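You operate a simulated robot arm through the tools that you are given. There is no shell and no other tool. Be economical: measure what you need, move in short steps, check, and stop when the job is done.

The job below is to be done with a simulated two-armed robot. You get a single attempt, and the scene is never put back.

Task
Open the bench drawer, take the steel sleeve and leave it in the inside the bench drawer and shut the drawer again. Take the brass nut and put it on the shelf under the bench. Fetch the tee from the right end of the packing table and set it on the pane there. Fetch the aluminium nut and set it on the right end of the packing table. Turn the right regulator knob to 2 bar. Turn the drum timer dial to 10 seconds. Take the yellow sieve and leave it on the job card. Take the red sieve and put it on top of the large socket. Stack the 6 mm carton from the top of the bench on top of the 10 mm carton. Take the stainless sleeve and leave it on the wall shelf beside the bench. Fetch the bracket and set it on the top of the bench. Any order will do. Set down upright: bracket.
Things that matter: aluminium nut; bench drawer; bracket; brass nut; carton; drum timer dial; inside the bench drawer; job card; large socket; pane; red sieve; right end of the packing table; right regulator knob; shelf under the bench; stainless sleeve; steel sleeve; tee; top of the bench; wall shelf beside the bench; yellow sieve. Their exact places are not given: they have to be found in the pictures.

The check looks at the end state, three seconds after you hand in, the way a careful person would. Anything else that was tipped, shoved, dropped, spilled or broken makes it a failure.

Robot
Two 7-joint arms with three-finger grippers on one trunk, on a base that drives. Base frame: it is fixed to the floor where the robot stands at the start and does not move with it; the origin is under the middle of the robot, x ahead of it, y to its left, z up. Lengths are in m, angles in rad, forces in N, time in s.
The left shoulder is at the start at [0.03, 0.124, 1.008], the right one opposite. With the tool pointing down near the work surface each hand reaches from about 0.1 to 0.78 m from the robot's upright axis, wherever it stands, measured 20 degrees to its own side. Places, roughly: aluminium nut (6x5x3 cm) [-4.5, 0.1, 0.8]; bench drawer [0.6, -0.1, 0.7]; bracket (5x6x6 cm) [-3.3, 3, 1.3]; brass nut (6x5x3 cm) [-4.6, 1.7, 0.8]; carton [-2.75, 2.75, 0.75]; drum timer dial [-5.3, -1.8, 0.8]; inside the bench drawer [0.7, -0.1, 0.6]; job card [-5.5, -2, 1]; large socket (8x8x8 cm) [-4.9, 1.6, 0.8]; pane (26x17x2 cm) [-4.7, 1.9, 0.8]; red sieve (6x6x3 cm) [-2.9, 2.4, 0.9]; right end of the packing table [-4.6, 1.7, 0.8]; right regulator knob [-5.2, -0.3, 0.4]; shelf under the bench [-2.3, 2.7, 0.2]; stainless sleeve (4x4x4 cm) [-2.9, 2.8, 0.9]; steel sleeve (5x5x6 cm) [-2, 2.4, 0.9]; tee (8x6x4 cm) [-4.8, 1.5, 0.8]; top of the bench [-2.3, 2.7, 0.8]; wall shelf beside the bench (14x52 cm) [-3.48, 3, 1.28]; yellow sieve (6x6x3 cm) [-3, 2.4, 0.9]. Payload 2.2 kg a hand.
The tool frame of a hand sits at the grasp point between the pads (the TCP): z along the fingers, y along the line on which they close. The tips reach 0.028 m beyond it. Largest opening 0.102 m; the body of the gripper starts 0.071 m behind the TCP.
Orientation is that of the tool frame in the base frame, as a unit quaternion [x, y, z, w]. With the fingers straight down and closing along the base's y, the tool's x points along the base's -x, its y along +y and its z along -z.

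Tools
- The arms move only by the tool jog_arm. It takes "left_moves", "right_moves" or both (then of equal length, played together; a hand with none holds still); each is a list of rows, each a list of 6 numbers: the shift along the base's x, y, z in units of 400 mm (1.0 is 400 mm), then the turn, a rotation vector about the base's x, y, z in units of 120 degrees (1.0 is 120 degrees). In form: [[x, y, z, ax, ay, az], ...]. A call has 1 to 12 rows; each row is the pose to reach, as a shift and turn from the pose commanded when the call began. "left_claw" and "right_claw" are, for a hand that has rows, the opening, from 0 (shut) to 1 (fully open), set as the call begins (left out, the last holds). A call with a number of a shift or a turn outside -1 to 1 is refused whole. A row lasts 0.2 s, in which the tool goes at most 0.05 m and 0.15 rad; a call with a longer step from one row to the next is refused whole, and so is a gripper value outside its range. A pose out of reach is approached as far as the arm can. The call stops where the force on the tool passes 40 N (or 10 N more than at its start, if that is more) or the arm is blocked; 0.2 s more then pass. Each finger halts on what it meets, pressing with about 39 N; the grip force reading is that of the motor and also rises with nothing between the fingers. The clock runs only during rows and for 0.2 s after the last one: add rows that repeat a pose to give the fingers time. The reply holds the time, the measured pose of the TCP, the force on the tool along the base axes, the opening and the grip force, in the units named above and with some noise, with the torque about the TCP (base axes, N m) and any sound that the robot's microphone picked up.
- Cameras (640 x 400 px; columns grow to the right, rows downward): "scene" is now at [0.034, -0.0013, 1.7028]; the picture's right is [0.05, -1.00, 0.00], its down [-0.93, -0.04, -0.37] and it looks along [0.37, 0.02, -0.93] (base axes); focal length 289 px, centre (320, 200). "left" rides on the left gripper at [0.072, 0.038, -0.086] in its tool frame; the picture's right is [-0.47, 0.89, 0.00], its down [-0.60, -0.32, -0.73] and it looks along [-0.65, -0.34, 0.68] (tool axes); focal length 256 px, centre (320, 200). "right" rides on the right gripper at [0.069, 0.044, -0.086] in its tool frame; the picture's right is [-0.53, 0.85, 0.00], its down [-0.58, -0.36, -0.73] and it looks along [-0.62, -0.39, 0.68] (tool axes); focal length 256 px, centre (320, 200).
- capture(camera): a new picture of that camera. It takes no simulated time.
- lift_body(by): slides the trunk up (or, below 0, down) by that many m; the arms and the scene camera ride with it, the base frame stays. It gives what a move gives, with no picture.
- roll_base(legs): drives the robot by 1 to 6 legs, each [ahead, left, turn to the left] in m, m and rad, along the robot's own axes; the way and the turn of a leg run together, so that a leg with both is an arc; at most 1.5 m and 3.142 rad a leg. The arms and the cameras ride along, it lands a little off, and it stops where it bumps. It gives what a move gives.
- pan_tilt(pan, tilt): turns the head with the scene camera to pan (to the left, within 2.496 rad either way) and tilt (down, from -0.506 to 1.204), counted from straight ahead of the robot. It gives what a move gives.
- probe_pixels(camera, pixels): there is no depth. For up to 12 entries [column, row, z] of the newest picture of that camera ("zoom" is the newest enlarged one), the place [x, y] in the base frame at which the ray of that pixel passes the height z, good to about 0.003 m, but the place of the scene camera against the robot may be out by one fixed shift of up to 0.012 m in any direction. It takes no simulated time.
- enlarge(camera, box): a new picture of the part [left, top, right, bottom] of that camera's present view, enlarged. It takes no simulated time.
- close_job(): hands the job in; it is judged then, once.

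Work in short steps. Measure before you move; look again where a grasp or a placing could have gone wrong, and mend it. You have 364 turns and 308 pictures in all, those below and enlarged ones among them. Open the grippers and draw the arms clear of the work before you hand the job in, unless the task says otherwise.

The tools are called after "Call:" by a JSON object that holds its "method" and its "body". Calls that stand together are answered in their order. jog_arm: Moves the arms, as the interface text tells. Its arguments: {"type":"object","properties":{"left_moves":{"type":"array","items":{"type":"array","items":{"type":"number"}}},"left_claw":{"type":"number"},"right_moves":{"type":"array","items":{"type":"array","items":{"type":"number"}}},"right_claw":{"type":"number"}},"required":[]} The other tools are called the same way: lift_body (by) slides the trunk up or down; roll_base (legs) drives the base; pan_tilt (pan, tilt) turns the head that bears the scene camera; capture (camera) takes a picture; probe_pixels (camera, pixels) gives the place at which the rays of pixels pass given heights; enlarge (camera, box) takes an enlarged picture of a part of a camera's view; close_job () hands the job in.

At the start:

```text
clock: 0.0
left_tool_pos: [0.5148, 0.1418, 0.8994]
left_tcp_rot: [0.0, 1.0, -0.001, 0.0]
left_contact_force: [-0.3, -0.6, 0.5]
left_moment: [0.0, 0.0, 0.0]
left_opening: 0.1021
left_grasp_force: 0.2
right_tool_pos: [0.3693, -0.195, 0.9429]
right_tcp_rot: [0.0, 1.0, 0.0, 0.0]
right_contact_force: [0.3, -0.7, 0.3]
right_moment: [-0.03, 0.01, 0.01]
right_opening: 0.1019
right_grasp_force: 0.0
trunk travel left (down, up): [-0.25, 0.29]
robot x, y, heading: [0.0029, 0.0003, -0.003]
head pan, tilt: [0.047, 1.187]
```

scene: 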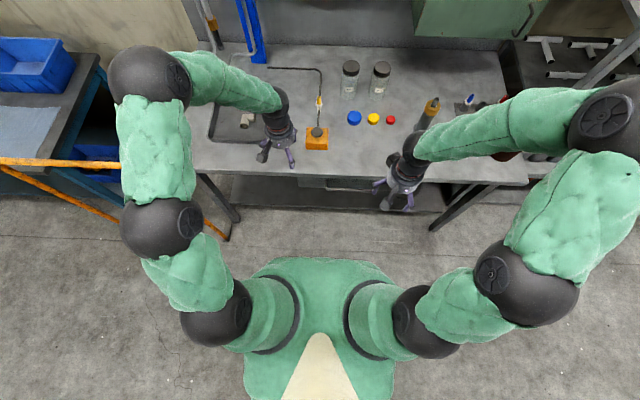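
right: 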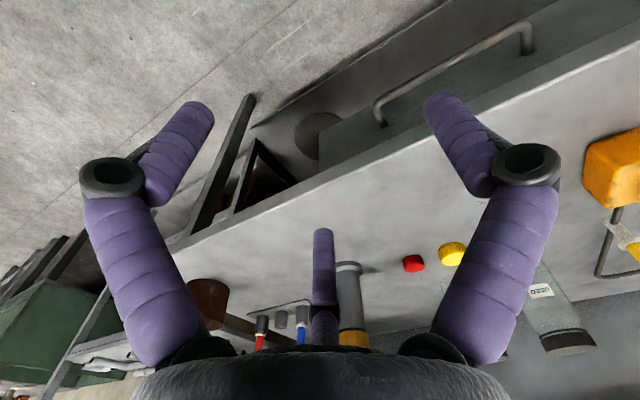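
left: 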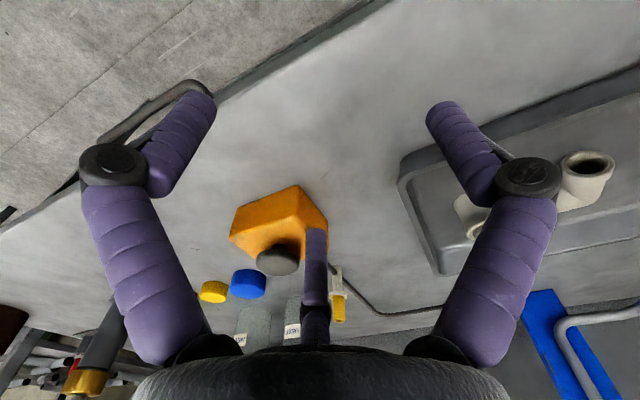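

I start by looking around: the head is looking down at the bench, so I first lift it and pan to survey the room.

Call:
{"method": "pan_tilt", "body": {"pan": 2.2, "tilt": 0.35}}

Call:
{"method": "capture", "body": {"camera": "scene"}}

Call:
{"method": "pan_tilt", "body": {"pan": 0.0, "tilt": 0.7}}

Call:
{"method": "capture", "body": {"camera": "scene"}}

```text
clock: 2.0
left_tool_pos: [0.5134, 0.1414, 0.9]
left_tcp_rot: [0.0, 1.0, 0.0, 0.0]
left_contact_force: [-1.0, -0.6, 0.2]
left_moment: [-0.01, 0.02, 0.0]
left_opening: 0.102
left_grasp_force: 0.2
right_tool_pos: [0.3694, -0.1969, 0.943]
right_tcp_rot: [0.0, 1.0, 0.001, 0.0]
right_contact_force: [0.0, 0.4, 1.0]
right_moment: [0.03, 0.01, 0.0]
right_opening: 0.1022
right_grasp_force: 0.0
trunk travel left (down, up): [-0.25, 0.29]
robot x, y, heading: [-0.001, -0.0026, -0.0]
head pan, tilt: [2.201, 0.351]
```

```text
304 pictures are left
```

scene: 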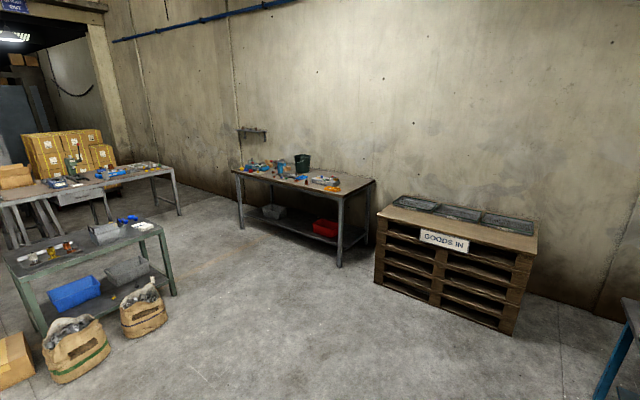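

```text
clock: 4.1
left_tool_pos: [0.5135, 0.1406, 0.8994]
left_tcp_rot: [0.0, 1.0, 0.0, 0.0]
left_contact_force: [-0.1, -0.8, 0.0]
left_moment: [0.0, -0.02, 0.0]
left_opening: 0.1021
left_grasp_force: 0.2
right_tool_pos: [0.3691, -0.1971, 0.943]
right_tcp_rot: [0.0, 1.0, 0.001, -0.001]
right_contact_force: [1.0, 0.0, 0.0]
right_moment: [-0.02, -0.02, 0.01]
right_opening: 0.1021
right_grasp_force: 0.0
trunk travel left (down, up): [-0.25, 0.29]
robot x, y, heading: [-0.0009, -0.0015, 0.002]
head pan, tilt: [0.0, 0.7]
```

```text
303 pictures are left
```

scene: 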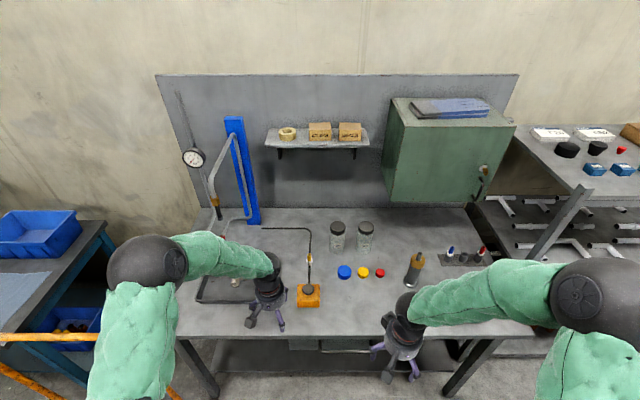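

The bench (240-370, 170-260), packing table and a trolley lie behind to the left. I enlarge that area and look further back for the regulators and timer.

Call:
{"method": "pan_tilt", "body": {"pan": 2.49, "tilt": 0.3}}

Call:
{"method": "enlarge", "body": {"camera": "scene", "box": [0, 100, 480, 400]}}

Call:
{"method": "pan_tilt", "body": {"pan": -2.49, "tilt": 0.35}}

Call:
{"method": "capture", "body": {"camera": "scene"}}

```text
clock: 6.4
left_tool_pos: [0.514, 0.1418, 0.8998]
left_tcp_rot: [0.0, 1.0, 0.0, -0.001]
left_contact_force: [0.0, 0.0, 0.4]
left_moment: [-0.01, 0.0, -0.02]
left_opening: 0.102
left_grasp_force: 0.1
right_tool_pos: [0.3683, -0.1959, 0.9435]
right_tcp_rot: [0.0, 1.0, 0.001, 0.001]
right_contact_force: [-0.6, 0.8, -1.2]
right_moment: [0.03, 0.01, 0.0]
right_opening: 0.1019
right_grasp_force: 0.0
trunk travel left (down, up): [-0.25, 0.29]
robot x, y, heading: [-0.001, -0.0013, 0.002]
head pan, tilt: [2.491, 0.3]
```

```text
1.33 times, centred on (240, 250) of scene
```

zoom: 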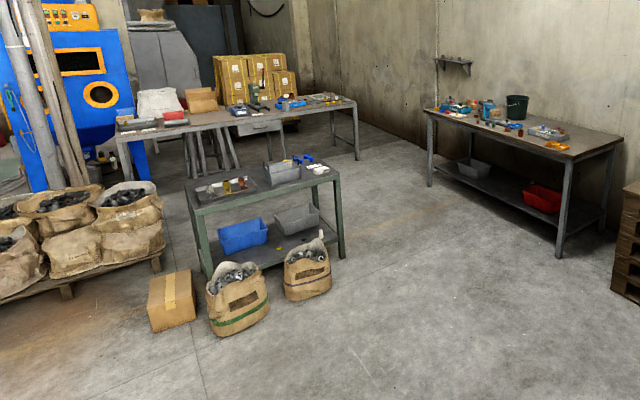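

```text
clock: 10.3
left_tool_pos: [0.5134, 0.141, 0.8995]
left_tcp_rot: [0.0, 1.0, -0.001, 0.0]
left_contact_force: [-0.5, -0.4, -0.2]
left_moment: [-0.01, -0.01, 0.03]
left_opening: 0.1019
left_grasp_force: 0.0
right_tool_pos: [0.3691, -0.1957, 0.9429]
right_tcp_rot: [0.0, 1.0, 0.0, 0.001]
right_contact_force: [-0.1, 0.0, 0.0]
right_moment: [-0.01, -0.01, 0.0]
right_opening: 0.1021
right_grasp_force: 0.1
trunk travel left (down, up): [-0.25, 0.29]
robot x, y, heading: [-0.0021, -0.0017, -0.004]
head pan, tilt: [-2.491, 0.351]
```

```text
301 pictures are left
```

scene: 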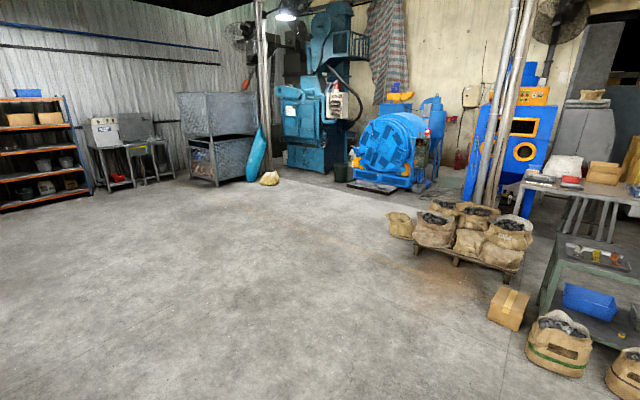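

Objects are far from here, so I raise both hands and tuck them in before driving off.

Call:
{"method": "jog_arm", "body": {"left_moves": [[0, 0, 0.12, 0, 0, 0], [0, 0, 0.24, 0, 0, 0], [0, 0, 0.36, 0, 0, 0], [-0.1, 0.05, 0.4, 0, 0, 0], [-0.2, 0.1, 0.4, 0, 0, 0], [-0.3, 0.15, 0.4, 0, 0, 0], [-0.4, 0.2, 0.4, 0, 0, 0]], "right_moves": [[0, 0, 0.1, 0, 0, 0], [0, 0, 0.2, 0, 0, 0], [0, 0, 0.3, 0, 0, 0], [-0.02, -0.05, 0.3, 0, 0, 0], [-0.04, -0.1, 0.3, 0, 0, 0], [-0.04, -0.1, 0.3, 0, 0, 0], [-0.04, -0.1, 0.3, 0, 0, 0]]}}

Call:
{"method": "pan_tilt", "body": {"pan": 1.57, "tilt": 0.5}}

Call:
{"method": "capture", "body": {"camera": "scene"}}

```text
clock: 11.9
left_tool_pos: [0.3525, 0.2205, 1.0599]
left_tcp_rot: [-0.001, 1.0, 0.0, 0.0]
left_contact_force: [0.4, 0.4, 0.1]
left_moment: [0.01, -0.05, 0.0]
left_opening: 0.102
left_grasp_force: 0.1
right_tool_pos: [0.3512, -0.2356, 1.064]
right_tcp_rot: [0.0, 1.0, 0.0, 0.001]
right_contact_force: [0.0, 0.4, -0.6]
right_moment: [0.03, -0.03, 0.0]
right_opening: 0.102
right_grasp_force: 0.1
trunk travel left (down, up): [-0.25, 0.29]
robot x, y, heading: [0.0013, -0.0013, 0.001]
head pan, tilt: [-2.491, 0.351]
```

```text
clock: 15.2
left_tool_pos: [0.3534, 0.2195, 1.0614]
left_tcp_rot: [0.0, 1.0, 0.001, 0.0]
left_contact_force: [-1.1, 0.4, -0.3]
left_moment: [0.01, 0.02, 0.0]
left_opening: 0.102
left_grasp_force: 0.0
right_tool_pos: [0.3533, -0.2366, 1.0631]
right_tcp_rot: [0.001, 1.0, 0.001, 0.001]
right_contact_force: [0.1, 0.1, 0.6]
right_moment: [0.0, 0.01, -0.01]
right_opening: 0.1018
right_grasp_force: 0.1
trunk travel left (down, up): [-0.25, 0.29]
robot x, y, heading: [-0.0002, 0.0044, 0.003]
head pan, tilt: [1.571, 0.499]
```

```text
300 pictures are left
```

scene: 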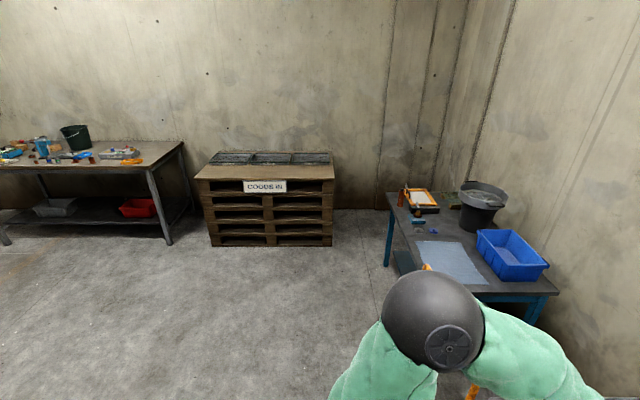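

The way toward the second bench is free floor. I back off, turn left and approach, stopping well short to measure.

Call:
{"method": "roll_base", "body": {"legs": [[-0.6, 0, 0], [0, 0, 1.57], [1.2, 0, 0], [0, 1.2, 0]]}}

Call:
{"method": "pan_tilt", "body": {"pan": 0.5, "tilt": 0.45}}

Call:
{"method": "capture", "body": {"camera": "scene"}}

```text
clock: 33.8
left_tool_pos: [-2.0147, 1.5605, 1.0622]
left_tcp_rot: [-0.705, 0.709, 0.0, 0.0]
left_contact_force: [-0.6, 0.5, -0.8]
left_moment: [0.02, -0.03, 0.06]
left_opening: 0.1019
left_grasp_force: 0.1
right_tool_pos: [-1.5589, 1.5575, 1.0634]
right_tcp_rot: [-0.705, 0.709, 0.0, 0.0]
right_contact_force: [0.0, -0.3, 0.0]
right_moment: [0.02, -0.01, 0.01]
right_opening: 0.1019
right_grasp_force: 0.1
trunk travel left (down, up): [-0.25, 0.29]
robot x, y, heading: [-1.7942, 1.2044, 1.567]
head pan, tilt: [1.571, 0.499]
```

```text
clock: 35.1
left_tool_pos: [-2.0144, 1.561, 1.0605]
left_tcp_rot: [-0.706, 0.708, 0.0, 0.0]
left_contact_force: [0.2, 0.5, 0.2]
left_moment: [0.03, 0.03, -0.01]
left_opening: 0.1021
left_grasp_force: 0.1
right_tool_pos: [-1.5582, 1.5574, 1.0637]
right_tcp_rot: [-0.705, 0.709, 0.001, 0.0]
right_contact_force: [-0.7, -0.2, -0.3]
right_moment: [0.0, -0.04, -0.02]
right_opening: 0.1021
right_grasp_force: 0.0
trunk travel left (down, up): [-0.25, 0.29]
robot x, y, heading: [-1.7948, 1.2058, 1.565]
head pan, tilt: [0.499, 0.45]
```

```text
299 pictures are left
```

scene: 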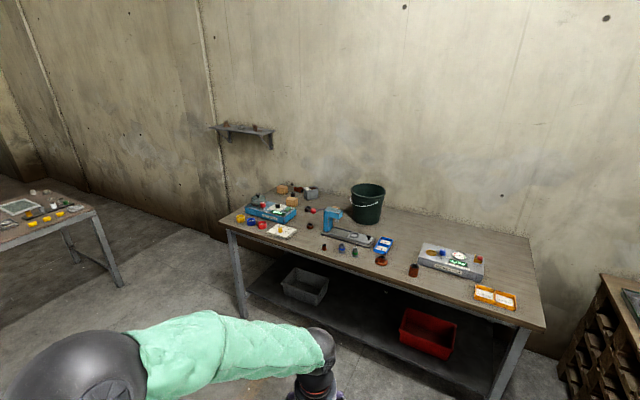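

Bench now visible; I enlarge its left half and right half and probe the corners (front left at (221,224), front right at (545,330)).

Call:
{"method": "enlarge", "body": {"camera": "scene", "box": [200, 110, 360, 250]}}

Call:
{"method": "enlarge", "body": {"camera": "scene", "box": [300, 180, 560, 340]}}

Call:
{"method": "probe_pixels", "body": {"camera": "scene", "pixels": [[221, 224, 0.8], [545, 330, 0.8], [221, 224, 0.75], [545, 330, 0.75], [280, 187, 0.8], [510, 240, 0.8], [80, 210, 0.8], [385, 370, 0.25], [246, 318, 0], [494, 400, 0]]}}

```text
2.86 times, centred on (280, 180) of scene
```

zoom: 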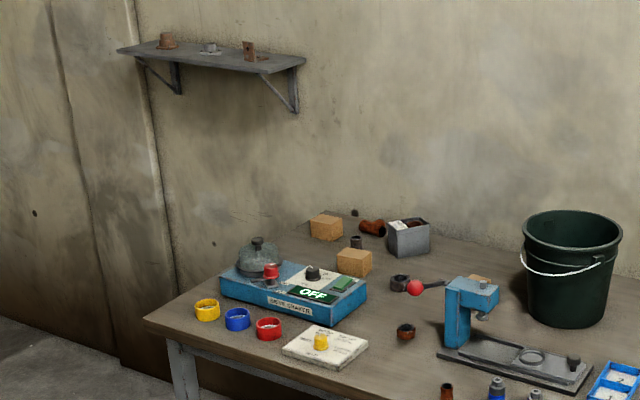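

```text
2.46 times, centred on (430, 260) of scene
```

zoom: 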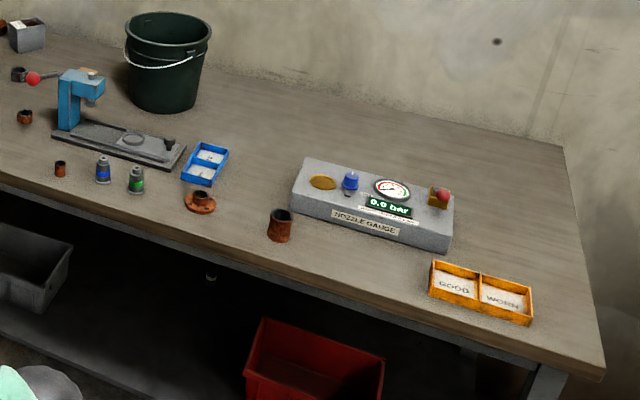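

```text
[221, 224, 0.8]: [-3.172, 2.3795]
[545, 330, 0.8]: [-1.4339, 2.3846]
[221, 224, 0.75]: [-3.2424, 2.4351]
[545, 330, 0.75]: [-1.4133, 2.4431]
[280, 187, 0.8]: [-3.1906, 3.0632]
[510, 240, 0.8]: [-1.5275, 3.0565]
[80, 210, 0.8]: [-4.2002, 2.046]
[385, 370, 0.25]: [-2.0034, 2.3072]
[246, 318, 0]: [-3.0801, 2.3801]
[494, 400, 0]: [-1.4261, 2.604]
```

Bench top spans x −3.17..−1.43, y 2.38..3.06 at z≈0.8. Before moving left I check where the trolley stands relative to me.

Call:
{"method": "pan_tilt", "body": {"pan": 1.5, "tilt": 0.7}}

Call:
{"method": "capture", "body": {"camera": "scene"}}

```text
clock: 36.4
left_tool_pos: [-2.0142, 1.5602, 1.0611]
left_tcp_rot: [-0.706, 0.709, -0.001, 0.0]
left_contact_force: [0.0, -1.0, 0.1]
left_moment: [-0.01, 0.01, -0.02]
left_opening: 0.1021
left_grasp_force: 0.1
right_tool_pos: [-1.5572, 1.5574, 1.0646]
right_tcp_rot: [-0.705, 0.709, 0.001, -0.001]
right_contact_force: [0.6, -0.3, -0.2]
right_moment: [0.01, 0.05, 0.02]
right_opening: 0.102
right_grasp_force: 0.0
trunk travel left (down, up): [-0.25, 0.29]
robot x, y, heading: [-1.7974, 1.2055, 1.566]
head pan, tilt: [1.499, 0.7]
```

```text
296 pictures are left
```

scene: 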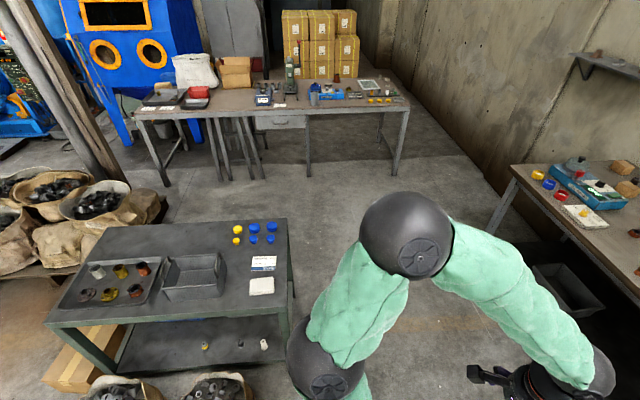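

Call:
{"method": "probe_pixels", "body": {"camera": "scene", "pixels": [[287, 219, 0.75], [293, 315, 0.75], [46, 325, 0.75], [105, 220, 0.75], [408, 103, 0.8], [394, 175, 0], [135, 118, 0.8], [166, 187, 0], [255, 180, 0], [293, 380, 0.2]]}}

Call:
{"method": "enlarge", "body": {"camera": "scene", "box": [230, 50, 430, 130]}}

```text
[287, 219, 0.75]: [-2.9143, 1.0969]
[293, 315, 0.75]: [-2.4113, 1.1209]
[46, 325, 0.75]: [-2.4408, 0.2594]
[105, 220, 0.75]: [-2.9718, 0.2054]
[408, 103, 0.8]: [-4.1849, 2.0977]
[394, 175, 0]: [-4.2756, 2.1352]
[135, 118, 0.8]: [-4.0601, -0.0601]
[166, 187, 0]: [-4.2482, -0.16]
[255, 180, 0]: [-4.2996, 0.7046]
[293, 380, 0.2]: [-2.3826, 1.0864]
```

```text
3.20 times, centred on (330, 90) of scene
```

zoom: 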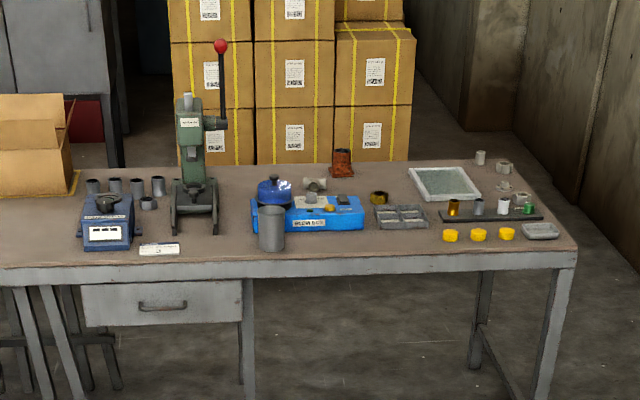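

Trolley ends at y≈1.12, bench starts at 2.38. I go ahead 0.78 then left 0.95 to stand before the left half of the bench.

Call:
{"method": "roll_base", "body": {"legs": [[0.78, 0, 0.004], [0, 0.95, 0]]}}

Call:
{"method": "pan_tilt", "body": {"pan": 0.0, "tilt": 0.8}}

Call:
{"method": "capture", "body": {"camera": "scene"}}

```text
clock: 45.2
left_tool_pos: [-2.9732, 2.3512, 1.0596]
left_tcp_rot: [-0.705, 0.709, 0.0, 0.0]
left_contact_force: [1.2, 0.3, 0.3]
left_moment: [-0.01, 0.02, 0.0]
left_opening: 0.102
left_grasp_force: 0.0
right_tool_pos: [-2.5182, 2.3474, 1.0639]
right_tcp_rot: [-0.706, 0.709, 0.0, 0.0]
right_contact_force: [-0.4, 0.7, -0.3]
right_moment: [-0.03, -0.01, -0.02]
right_opening: 0.1019
right_grasp_force: 0.0
trunk travel left (down, up): [-0.25, 0.29]
robot x, y, heading: [-2.7543, 1.995, 1.566]
head pan, tilt: [1.499, 0.7]
```

```text
clock: 46.8
left_tool_pos: [-2.9744, 2.35, 1.0597]
left_tcp_rot: [-0.706, 0.708, 0.0, 0.0]
left_contact_force: [0.0, -1.0, 0.0]
left_moment: [-0.01, -0.01, 0.0]
left_opening: 0.1018
left_grasp_force: 0.1
right_tool_pos: [-2.5182, 2.3461, 1.0635]
right_tcp_rot: [-0.706, 0.708, 0.001, -0.001]
right_contact_force: [0.8, 0.0, -0.3]
right_moment: [-0.01, 0.0, -0.03]
right_opening: 0.1022
right_grasp_force: 0.2
trunk travel left (down, up): [-0.25, 0.29]
robot x, y, heading: [-2.7509, 1.9983, 1.574]
head pan, tilt: [0.0, 0.799]
```

```text
294 pictures are left
```

scene: 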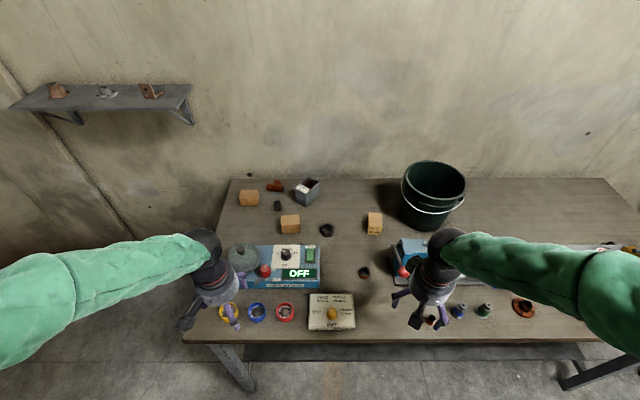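

Call:
{"method": "enlarge", "body": {"camera": "scene", "box": [210, 160, 410, 285]}}

Call:
{"method": "enlarge", "body": {"camera": "scene", "box": [0, 60, 200, 185]}}

Call:
{"method": "enlarge", "body": {"camera": "scene", "box": [360, 220, 640, 345]}}

```text
3.20 times, centred on (310, 222) of scene
```

zoom: 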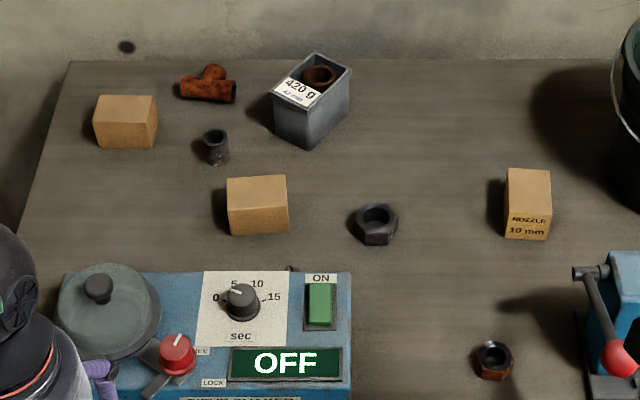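

```text
3.20 times, centred on (100, 122) of scene
```

zoom: 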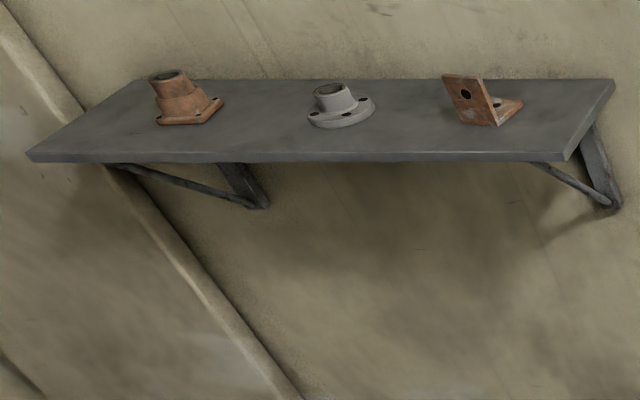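

```text
2.29 times, centred on (500, 282) of scene
```

zoom: 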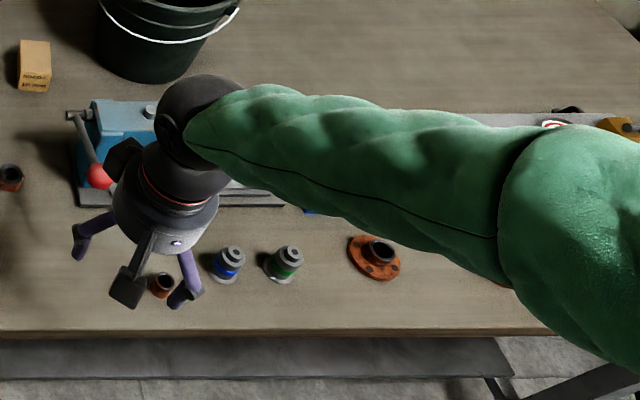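

Three cartons: right one reads "NOZZLE 10 mm"; the other two are unlabelled from here. I check with the left wrist camera and probe positions.

Call:
{"method": "capture", "body": {"camera": "left"}}

Call:
{"method": "capture", "body": {"camera": "right"}}

Call:
{"method": "probe_pixels", "body": {"camera": "scene", "pixels": [[249, 205, 0.8], [290, 233, 0.8], [375, 232, 0.8], [278, 210, 0.8], [327, 234, 0.8], [364, 276, 0.8], [186, 340, 0.8], [605, 342, 0.8], [231, 178, 0.8], [151, 97, 1.3], [188, 84, 1.28], [10, 110, 1.28]]}}

```text
290 pictures are left
```

left: 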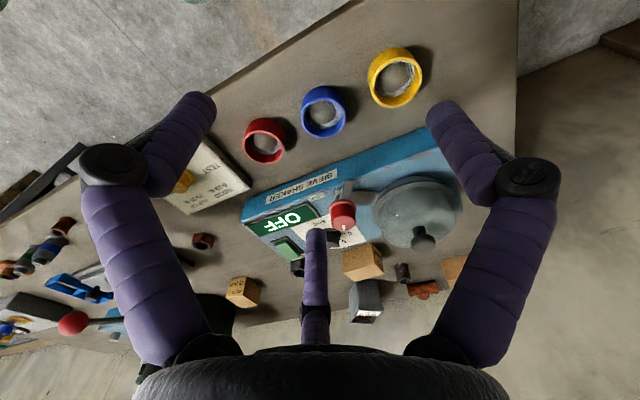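

```text
289 pictures are left
```

right: 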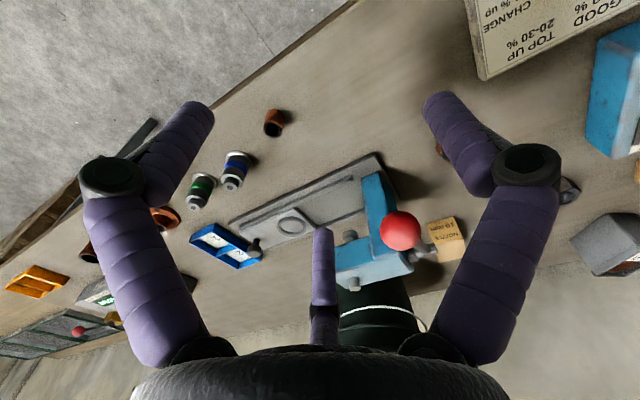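

```text
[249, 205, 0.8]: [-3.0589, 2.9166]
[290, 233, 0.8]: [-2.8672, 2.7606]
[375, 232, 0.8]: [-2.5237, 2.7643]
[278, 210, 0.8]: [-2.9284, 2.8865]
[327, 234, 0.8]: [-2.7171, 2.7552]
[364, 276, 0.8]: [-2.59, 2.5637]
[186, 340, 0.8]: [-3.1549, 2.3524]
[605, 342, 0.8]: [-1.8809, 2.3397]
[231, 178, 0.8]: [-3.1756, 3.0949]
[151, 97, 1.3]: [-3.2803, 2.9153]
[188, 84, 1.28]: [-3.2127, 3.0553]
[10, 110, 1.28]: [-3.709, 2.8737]
```

Call:
{"method": "enlarge", "body": {"camera": "left", "box": [220, 230, 480, 330]}}

```text
2.46 times, centred on (350, 280) of left
```

zoom: 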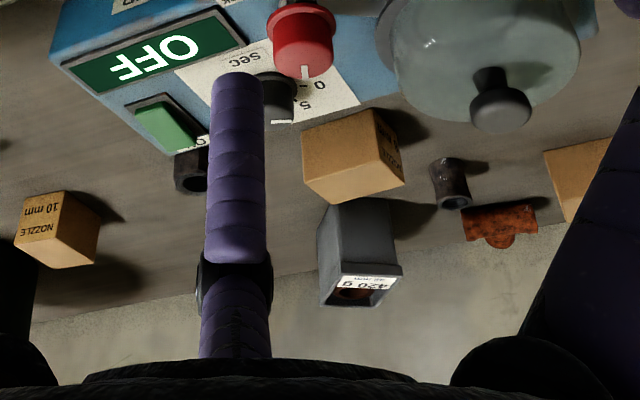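

The middle carton's label is on its −x side. I raise the trunk and go around to the left end of the bench, from where the shelf, sleeve and labels are reachable/visible.

Call:
{"method": "lift_body", "body": {"by": 0.27}}

Call:
{"method": "roll_base", "body": {"legs": [[0, 0.76, 0], [0.3, 0, 0]]}}

Call:
{"method": "pan_tilt", "body": {"pan": -0.7, "tilt": 0.8}}

Call:
{"method": "capture", "body": {"camera": "scene"}}

```text
clock: 49.5
left_tool_pos: [-2.9735, 2.3489, 1.3299]
left_tcp_rot: [-0.706, 0.708, 0.0, 0.0]
left_contact_force: [-0.3, 0.2, -0.2]
left_moment: [0.02, 0.01, -0.02]
left_opening: 0.1019
left_grasp_force: 0.0
right_tool_pos: [-2.5168, 2.3473, 1.3343]
right_tcp_rot: [-0.705, 0.709, 0.001, 0.0]
right_contact_force: [0.9, -0.1, 0.6]
right_moment: [0.02, 0.0, 0.01]
right_opening: 0.1021
right_grasp_force: 0.0
trunk travel left (down, up): [-0.52, 0.02]
robot x, y, heading: [-2.7575, 1.995, 1.565]
head pan, tilt: [0.0, 0.799]
```

```text
clock: 55.3
left_tool_pos: [-3.7344, 2.6491, 1.3305]
left_tcp_rot: [-0.706, 0.708, 0.0, 0.001]
left_contact_force: [0.5, 0.9, 0.0]
left_moment: [-0.01, 0.01, -0.02]
left_opening: 0.1021
left_grasp_force: 0.1
right_tool_pos: [-3.2785, 2.6487, 1.3341]
right_tcp_rot: [-0.706, 0.708, 0.001, -0.001]
right_contact_force: [-1.2, -0.1, -0.4]
right_moment: [0.02, -0.01, 0.0]
right_opening: 0.1019
right_grasp_force: 0.1
trunk travel left (down, up): [-0.52, 0.02]
robot x, y, heading: [-3.5195, 2.2913, 1.564]
head pan, tilt: [0.0, 0.799]
```

```text
clock: 56.4
left_tool_pos: [-3.7343, 2.6485, 1.33]
left_tcp_rot: [-0.706, 0.708, 0.0, 0.0]
left_contact_force: [0.3, 0.9, -0.2]
left_moment: [0.02, 0.01, 0.0]
left_opening: 0.1023
left_grasp_force: 0.0
right_tool_pos: [-3.2782, 2.6482, 1.3336]
right_tcp_rot: [-0.706, 0.708, 0.0, -0.001]
right_contact_force: [-0.4, -0.1, -0.5]
right_moment: [0.01, 0.02, -0.04]
right_opening: 0.102
right_grasp_force: 0.1
trunk travel left (down, up): [-0.52, 0.02]
robot x, y, heading: [-3.5135, 2.2981, 1.561]
head pan, tilt: [-0.7, 0.799]
```

```text
287 pictures are left
```

scene: 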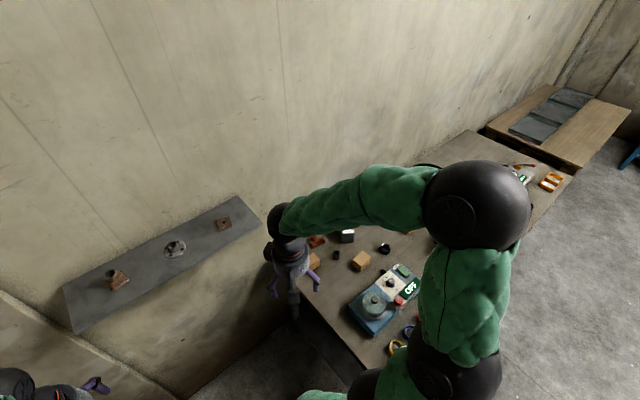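

Call:
{"method": "enlarge", "body": {"camera": "scene", "box": [270, 220, 430, 340]}}

Call:
{"method": "capture", "body": {"camera": "right"}}

Call:
{"method": "enlarge", "body": {"camera": "scene", "box": [60, 190, 280, 330]}}

```text
3.33 times, centred on (350, 280) of scene
```

zoom: 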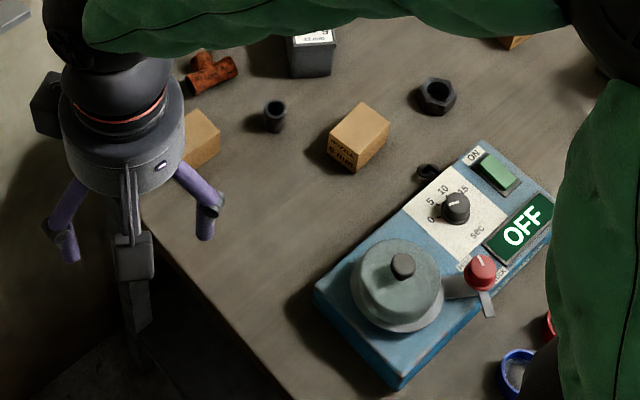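

```text
285 pictures are left
```

right: 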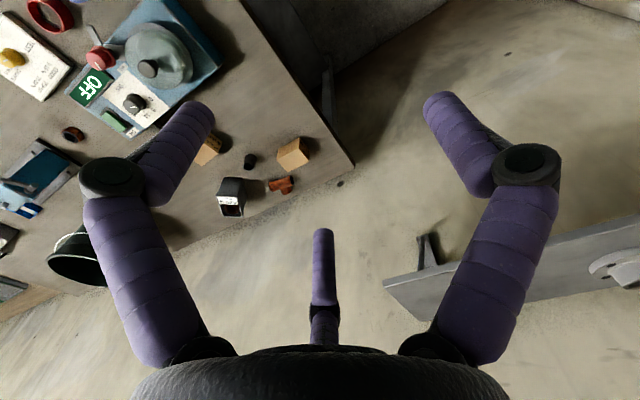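

```text
2.86 times, centred on (170, 260) of scene
```

zoom: 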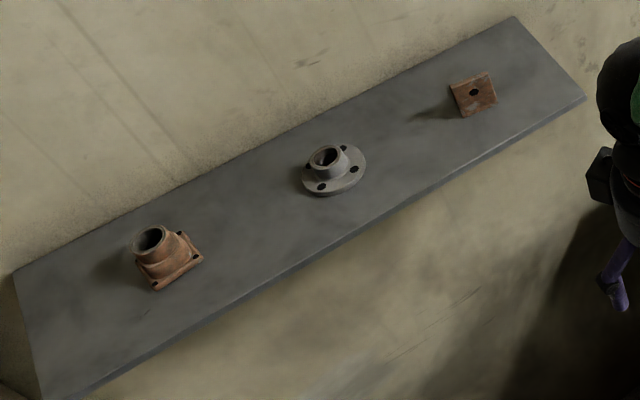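

Call:
{"method": "enlarge", "body": {"camera": "scene", "box": [340, 240, 380, 270]}}

Call:
{"method": "probe_pixels", "body": {"camera": "scene", "pixels": [[224, 223, 1.28], [224, 223, 1.31], [175, 249, 1.28], [175, 249, 1.3], [117, 280, 1.3], [82, 331, 1.28], [261, 224, 1.28], [237, 197, 1.28], [65, 287, 1.28]]}}

```text
13.33 times, centred on (360, 255) of scene
```

zoom: 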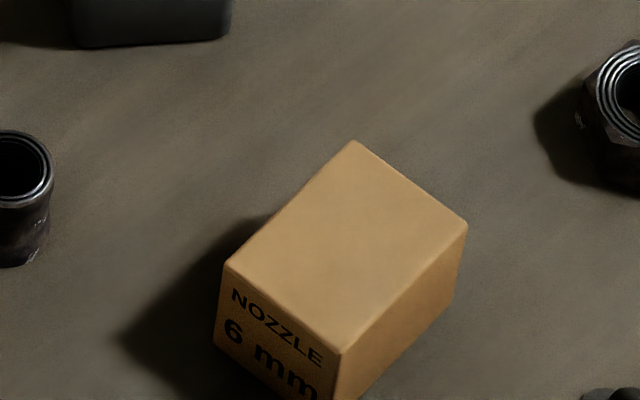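

```text
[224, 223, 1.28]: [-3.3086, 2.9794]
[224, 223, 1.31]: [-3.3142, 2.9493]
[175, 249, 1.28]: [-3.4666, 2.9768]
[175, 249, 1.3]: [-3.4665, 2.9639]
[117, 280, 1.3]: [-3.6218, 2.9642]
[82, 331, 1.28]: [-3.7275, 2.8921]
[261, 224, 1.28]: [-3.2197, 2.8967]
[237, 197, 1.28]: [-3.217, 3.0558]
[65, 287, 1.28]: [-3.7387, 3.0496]
```

The middle carton is the 6 mm one. Now I position the right wrist camera for a close view of the bracket at about (-3.31, 2.96).

Call:
{"method": "jog_arm", "body": {"right_moves": [[0, 0, 0.12, 0, 0, 0], [0, 0, 0.24, 0, 0, 0], [0, 0, 0.36, 0, 0, 0], [-0.1, 0.06, 0.38, 0, 0, 0], [-0.2, 0.12, 0.38, 0, 0, 0], [-0.3, 0.2, 0.38, 0, 0, 0], [-0.35, 0.28, 0.38, 0, 0, 0]]}}

Call:
{"method": "capture", "body": {"camera": "right"}}

```text
refused: row 6 steps farther than a row can; nothing moved
```

```text
282 pictures are left
```

right: 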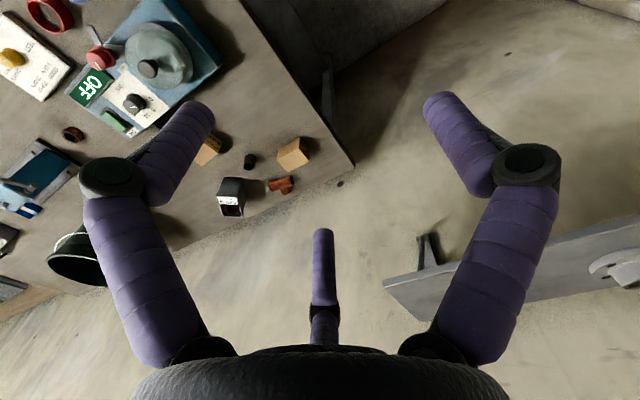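

Call:
{"method": "jog_arm", "body": {"right_moves": [[0, 0, 0.12, 0, 0, 0], [0, 0, 0.24, 0, 0, 0], [0, 0, 0.36, 0, 0, 0], [-0.1, 0.06, 0.38, 0, 0, 0], [-0.2, 0.12, 0.38, 0, 0, 0], [-0.28, 0.2, 0.38, 0, 0, 0], [-0.35, 0.28, 0.38, 0, 0, 0]]}}

Call:
{"method": "capture", "body": {"camera": "right"}}

```text
clock: 58.0
left_tool_pos: [-3.736, 2.6521, 1.3303]
left_tcp_rot: [-0.706, 0.708, -0.001, 0.0]
left_contact_force: [-0.5, -0.3, 0.2]
left_moment: [-0.03, -0.03, 0.02]
left_opening: 0.1017
left_grasp_force: 0.1
right_tool_pos: [-3.4202, 2.7605, 1.4852]
right_tcp_rot: [-0.706, 0.708, -0.001, -0.002]
right_contact_force: [-0.5, -0.3, -0.4]
right_moment: [-0.05, -0.03, 0.02]
right_opening: 0.1021
right_grasp_force: 0.1
trunk travel left (down, up): [-0.52, 0.02]
robot x, y, heading: [-3.5174, 2.2929, 1.57]
head pan, tilt: [-0.7, 0.799]
```

```text
281 pictures are left
```

right: 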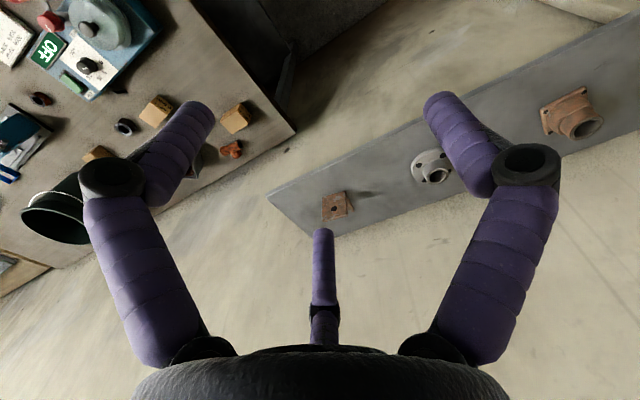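

Call:
{"method": "enlarge", "body": {"camera": "right", "box": [290, 170, 390, 240]}}

Call:
{"method": "enlarge", "body": {"camera": "scene", "box": [200, 200, 250, 240]}}

```text
5.71 times, centred on (340, 205) of right
```

zoom: 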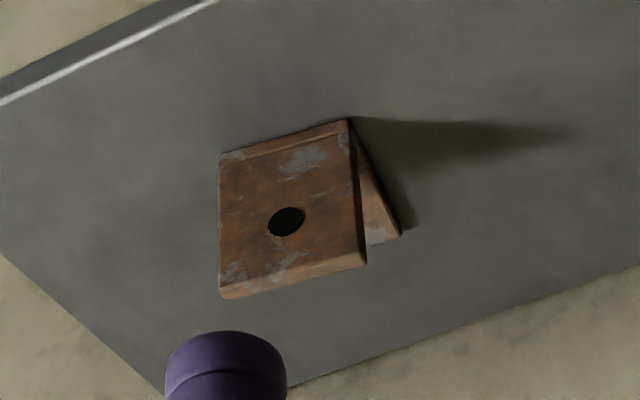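

```text
10.00 times, centred on (225, 220) of scene
```

zoom: 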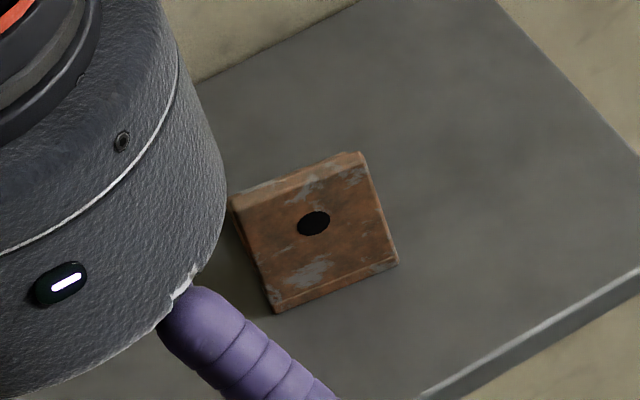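

Call:
{"method": "probe_pixels", "body": {"camera": "zoom", "pixels": [[233, 208, 1.34], [362, 165, 1.34], [275, 312, 1.28], [398, 262, 1.28]]}}

Call:
{"method": "probe_pixels", "body": {"camera": "right", "pixels": [[328, 197, 1.28], [351, 190.7, 1.28], [328.5, 222, 1.34], [354, 216, 1.34], [360, 211, 1.28], [268, 193, 1.28], [340, 236, 1.28], [432, 167, 1.28]]}}

```text
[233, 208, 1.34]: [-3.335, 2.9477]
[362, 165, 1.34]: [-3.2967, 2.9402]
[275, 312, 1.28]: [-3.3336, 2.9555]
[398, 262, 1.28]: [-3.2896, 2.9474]
```

```text
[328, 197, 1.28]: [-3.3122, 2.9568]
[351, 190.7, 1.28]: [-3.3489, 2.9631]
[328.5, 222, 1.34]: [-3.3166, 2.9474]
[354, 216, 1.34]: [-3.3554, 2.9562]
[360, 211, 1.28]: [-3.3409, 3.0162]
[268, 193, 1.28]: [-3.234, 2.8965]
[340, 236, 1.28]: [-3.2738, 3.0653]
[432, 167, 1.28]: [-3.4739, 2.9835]
```

The bracket's upright plate faces the robot (bottom edge from (-3.312,2.957) to (-3.349,2.963)), foot toward the wall. I'll pinch the upright plate across its thickness: rotate hand ~+81° while moving above it.

Call:
{"method": "jog_arm", "body": {"right_moves": [[0.022, 0.048, 0, 0, 0, 0.0675], [0.044, 0.096, 0, 0, 0, 0.135], [0.066, 0.144, 0, 0, 0, 0.2025], [0.088, 0.192, 0, 0, 0, 0.27], [0.11, 0.24, 0, 0, 0, 0.3375], [0.132, 0.288, 0, 0, 0, 0.405], [0.154, 0.336, 0, 0, 0, 0.4725], [0.176, 0.384, 0, 0, 0, 0.54], [0.198, 0.432, 0, 0, 0, 0.6075], [0.222, 0.46, 0, 0, 0, 0.675], [0.222, 0.46, 0, 0, 0, 0.675]]}}

Call:
{"method": "capture", "body": {"camera": "right"}}

Call:
{"method": "enlarge", "body": {"camera": "scene", "box": [160, 130, 320, 240]}}

```text
clock: 60.4
left_tool_pos: [-3.735, 2.6481, 1.3312]
left_tcp_rot: [-0.707, 0.707, 0.0, 0.0]
left_contact_force: [0.2, -0.2, 0.2]
left_moment: [0.02, -0.02, -0.03]
left_opening: 0.1023
left_grasp_force: 0.1
right_tool_pos: [-3.3309, 2.9432, 1.4858]
right_tcp_rot: [0.997, -0.079, 0.0, 0.001]
right_contact_force: [0.1, 0.5, 1.3]
right_moment: [0.0, -0.01, 0.02]
right_opening: 0.102
right_grasp_force: 0.1
trunk travel left (down, up): [-0.52, 0.02]
robot x, y, heading: [-3.5152, 2.2937, 1.571]
head pan, tilt: [-0.7, 0.799]
```

```text
278 pictures are left
```

right: 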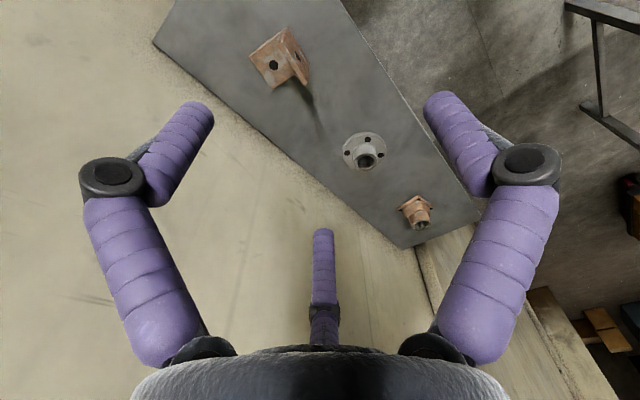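

```text
3.64 times, centred on (240, 185) of scene
```

zoom: 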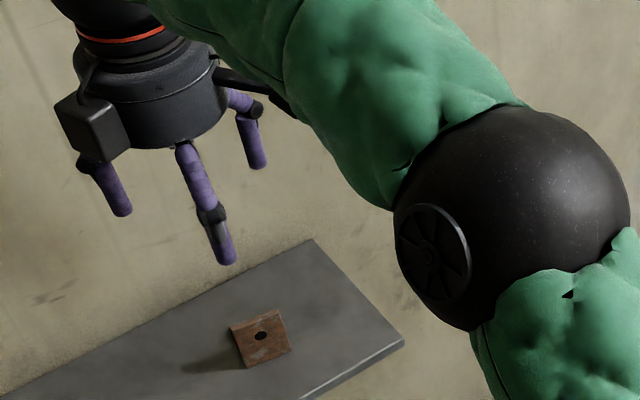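

Call:
{"method": "enlarge", "body": {"camera": "right", "box": [220, 0, 340, 120]}}

Call:
{"method": "probe_pixels", "body": {"camera": "right", "pixels": [[275, 65, 1.28], [275, 65, 1.31], [364, 152, 1.28], [154, 41, 1.28], [175, 0, 1.28], [320, 185, 1.486], [320, 185, 1.28]]}}

```text
3.33 times, centred on (280, 60) of right
```

zoom: 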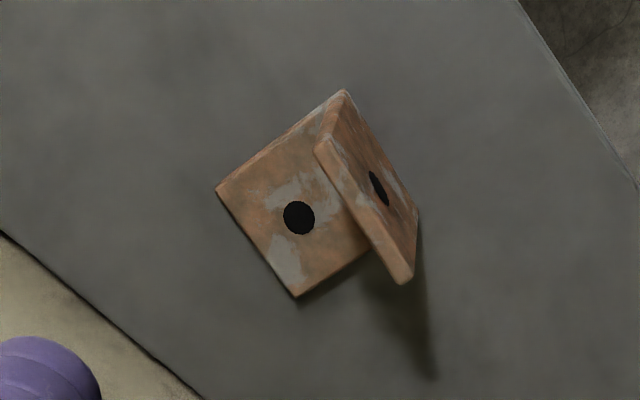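

```text
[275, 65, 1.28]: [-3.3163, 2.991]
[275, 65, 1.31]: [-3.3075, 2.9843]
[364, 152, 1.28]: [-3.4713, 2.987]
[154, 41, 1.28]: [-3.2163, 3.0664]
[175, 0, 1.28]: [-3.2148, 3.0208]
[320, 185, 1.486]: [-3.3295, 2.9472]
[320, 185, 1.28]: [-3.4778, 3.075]
```

Call:
{"method": "probe_pixels", "body": {"camera": "zoom", "pixels": [[345, 92, 1.28], [418, 212, 1.28], [318, 148, 1.335], [403, 282, 1.335], [330, 138, 1.335], [413, 274, 1.335], [217, 188, 1.285], [297, 296, 1.285]]}}

```text
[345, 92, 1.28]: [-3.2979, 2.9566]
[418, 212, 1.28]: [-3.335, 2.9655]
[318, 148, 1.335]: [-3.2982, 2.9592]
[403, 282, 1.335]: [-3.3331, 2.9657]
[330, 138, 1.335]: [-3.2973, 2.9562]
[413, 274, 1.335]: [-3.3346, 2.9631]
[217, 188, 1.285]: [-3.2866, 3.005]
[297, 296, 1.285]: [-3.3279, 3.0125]
```

View from above puts the upright plate at (-3.315, 2.961), top z≈1.335. I descend astride it, fingers open.

Call:
{"method": "jog_arm", "body": {"right_moves": [[0.03, 0.035, -0.1, 0, 0, 0], [0.042, 0.042, -0.2, 0, 0, 0], [0.042, 0.042, -0.3, 0, 0, 0], [0.042, 0.042, -0.4, 0, 0, 0], [0.042, 0.042, -0.4, 0, 0, 0]]}}

Call:
{"method": "enlarge", "body": {"camera": "scene", "box": [160, 150, 300, 250]}}

Call:
{"method": "capture", "body": {"camera": "right"}}

```text
clock: 61.6
left_tool_pos: [-3.7347, 2.6492, 1.331]
left_tcp_rot: [-0.707, 0.707, 0.0, 0.0]
left_contact_force: [0.0, -0.4, 0.4]
left_moment: [0.07, 0.0, 0.01]
left_opening: 0.1022
left_grasp_force: 0.0
right_tool_pos: [-3.3129, 2.9599, 1.3265]
right_tcp_rot: [0.997, -0.08, 0.0, 0.0]
right_contact_force: [-0.1, -1.4, -0.8]
right_moment: [0.05, -0.03, 0.03]
right_opening: 0.102
right_grasp_force: 0.1
trunk travel left (down, up): [-0.52, 0.02]
robot x, y, heading: [-3.5143, 2.2942, 1.568]
head pan, tilt: [-0.7, 0.799]
```

```text
4.00 times, centred on (230, 200) of scene
```

zoom: 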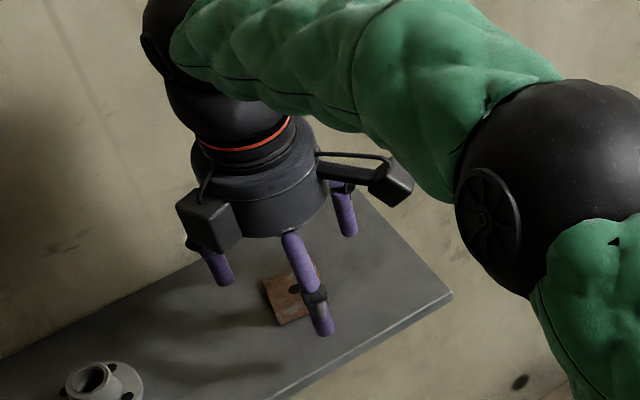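

```text
274 pictures are left
```

right: 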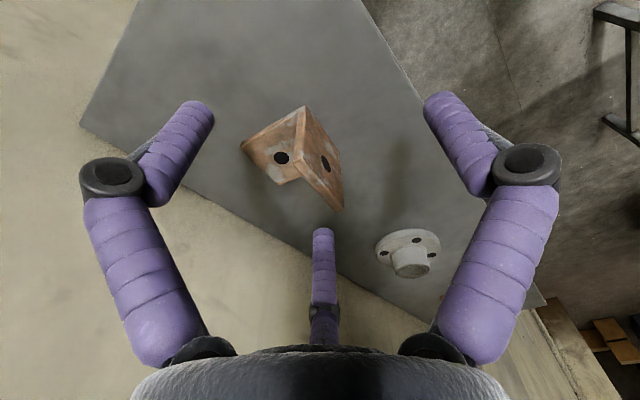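

Call:
{"method": "enlarge", "body": {"camera": "right", "box": [220, 80, 380, 240]}}

```text
2.50 times, centred on (300, 160) of right
```

zoom: 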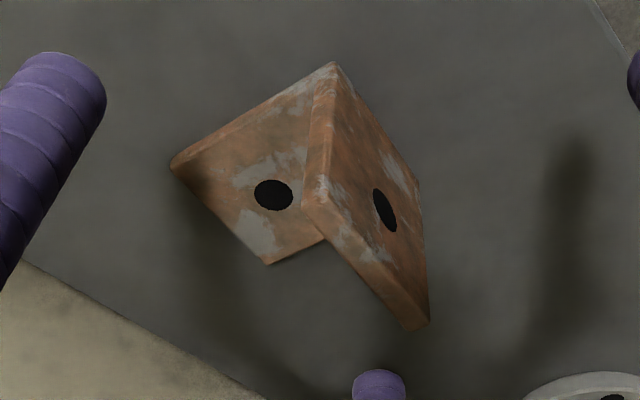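

Call:
{"method": "probe_pixels", "body": {"camera": "zoom", "pixels": [[312, 205, 1.335], [422, 325, 1.335], [312, 205, 1.345], [422, 325, 1.345], [333, 65, 1.28], [420, 190, 1.28], [170, 165, 1.285], [268, 263, 1.285]]}}

```text
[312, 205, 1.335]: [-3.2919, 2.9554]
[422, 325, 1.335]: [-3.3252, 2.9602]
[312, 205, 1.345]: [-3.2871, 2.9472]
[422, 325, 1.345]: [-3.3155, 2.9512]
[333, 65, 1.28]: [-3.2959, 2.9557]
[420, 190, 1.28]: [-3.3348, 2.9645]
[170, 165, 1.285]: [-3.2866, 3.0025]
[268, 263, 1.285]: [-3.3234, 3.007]
```

TCP (-3.313, 2.960) sits on the plate's centre. I close the right gripper.

Call:
{"method": "jog_arm", "body": {"right_moves": [[0, 0, 0, 0, 0, 0], [0, 0, 0, 0, 0, 0], [0, 0, 0, 0, 0, 0], [0, 0, 0, 0, 0, 0]], "right_claw": 0}}

Call:
{"method": "capture", "body": {"camera": "right"}}

```text
clock: 62.6
left_tool_pos: [-3.7352, 2.6494, 1.3298]
left_tcp_rot: [-0.707, 0.707, 0.0, 0.0]
left_contact_force: [0.5, 0.2, -0.4]
left_moment: [-0.04, -0.02, -0.01]
left_opening: 0.102
left_grasp_force: 0.1
right_tool_pos: [-3.3134, 2.9609, 1.3257]
right_tcp_rot: [0.997, -0.08, 0.0, 0.0]
right_contact_force: [0.5, -0.9, 1.0]
right_moment: [-0.09, 0.07, 0.0]
right_opening: 0.0081
right_grasp_force: 36.3
trunk travel left (down, up): [-0.52, 0.02]
robot x, y, heading: [-3.517, 2.2969, 1.56]
head pan, tilt: [-0.7, 0.799]
```

```text
272 pictures are left
```

right: 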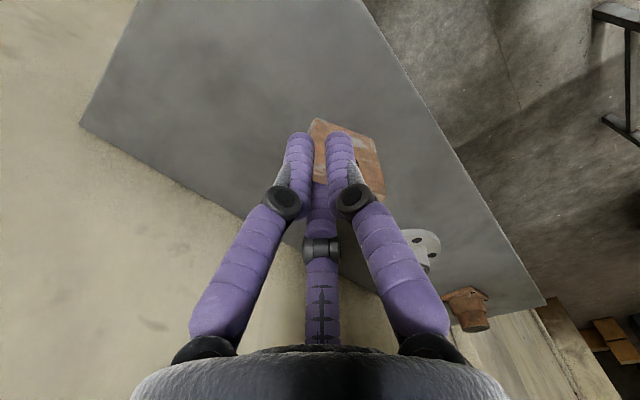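

Gripped (8 mm plate). I lift and check.

Call:
{"method": "jog_arm", "body": {"right_moves": [[0, 0, 0.06, 0, 0, 0], [0, 0, 0.16, 0, 0, 0], [0, 0, 0.26, 0, 0, 0], [0, -0.1, 0.32, 0, 0, 0], [0, -0.2, 0.35, 0, 0, 0], [0, -0.3, 0.35, 0, 0, 0]]}}

Call:
{"method": "capture", "body": {"camera": "scene"}}

Call:
{"method": "capture", "body": {"camera": "right"}}

```text
clock: 64.0
left_tool_pos: [-3.7346, 2.6482, 1.3306]
left_tcp_rot: [-0.706, 0.708, 0.0, 0.001]
left_contact_force: [-0.2, 0.1, 0.1]
left_moment: [0.0, 0.02, 0.0]
left_opening: 0.1021
left_grasp_force: 0.1
right_tool_pos: [-3.3149, 2.8377, 1.466]
right_tcp_rot: [0.997, -0.078, 0.001, 0.001]
right_contact_force: [-0.2, -1.0, -2.1]
right_moment: [-0.02, -0.08, 0.04]
right_opening: 0.008
right_grasp_force: 36.1
trunk travel left (down, up): [-0.52, 0.02]
robot x, y, heading: [-3.5185, 2.2995, 1.57]
head pan, tilt: [-0.7, 0.799]
```

```text
271 pictures are left
```

scene: 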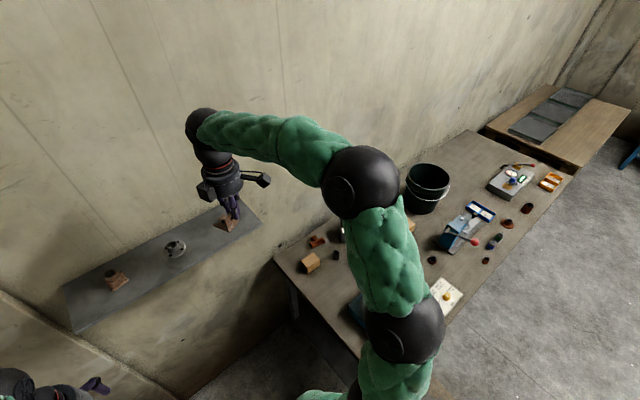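

```text
270 pictures are left
```

right: 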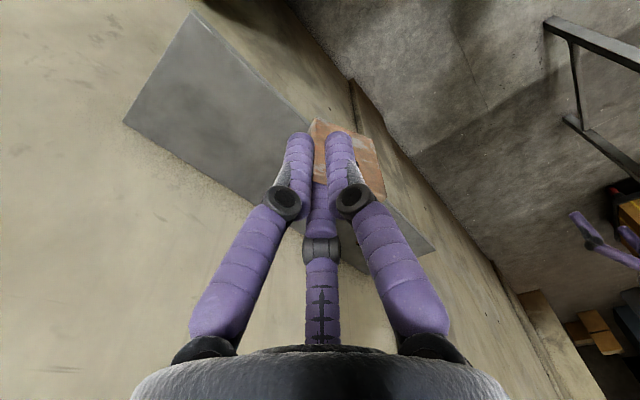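

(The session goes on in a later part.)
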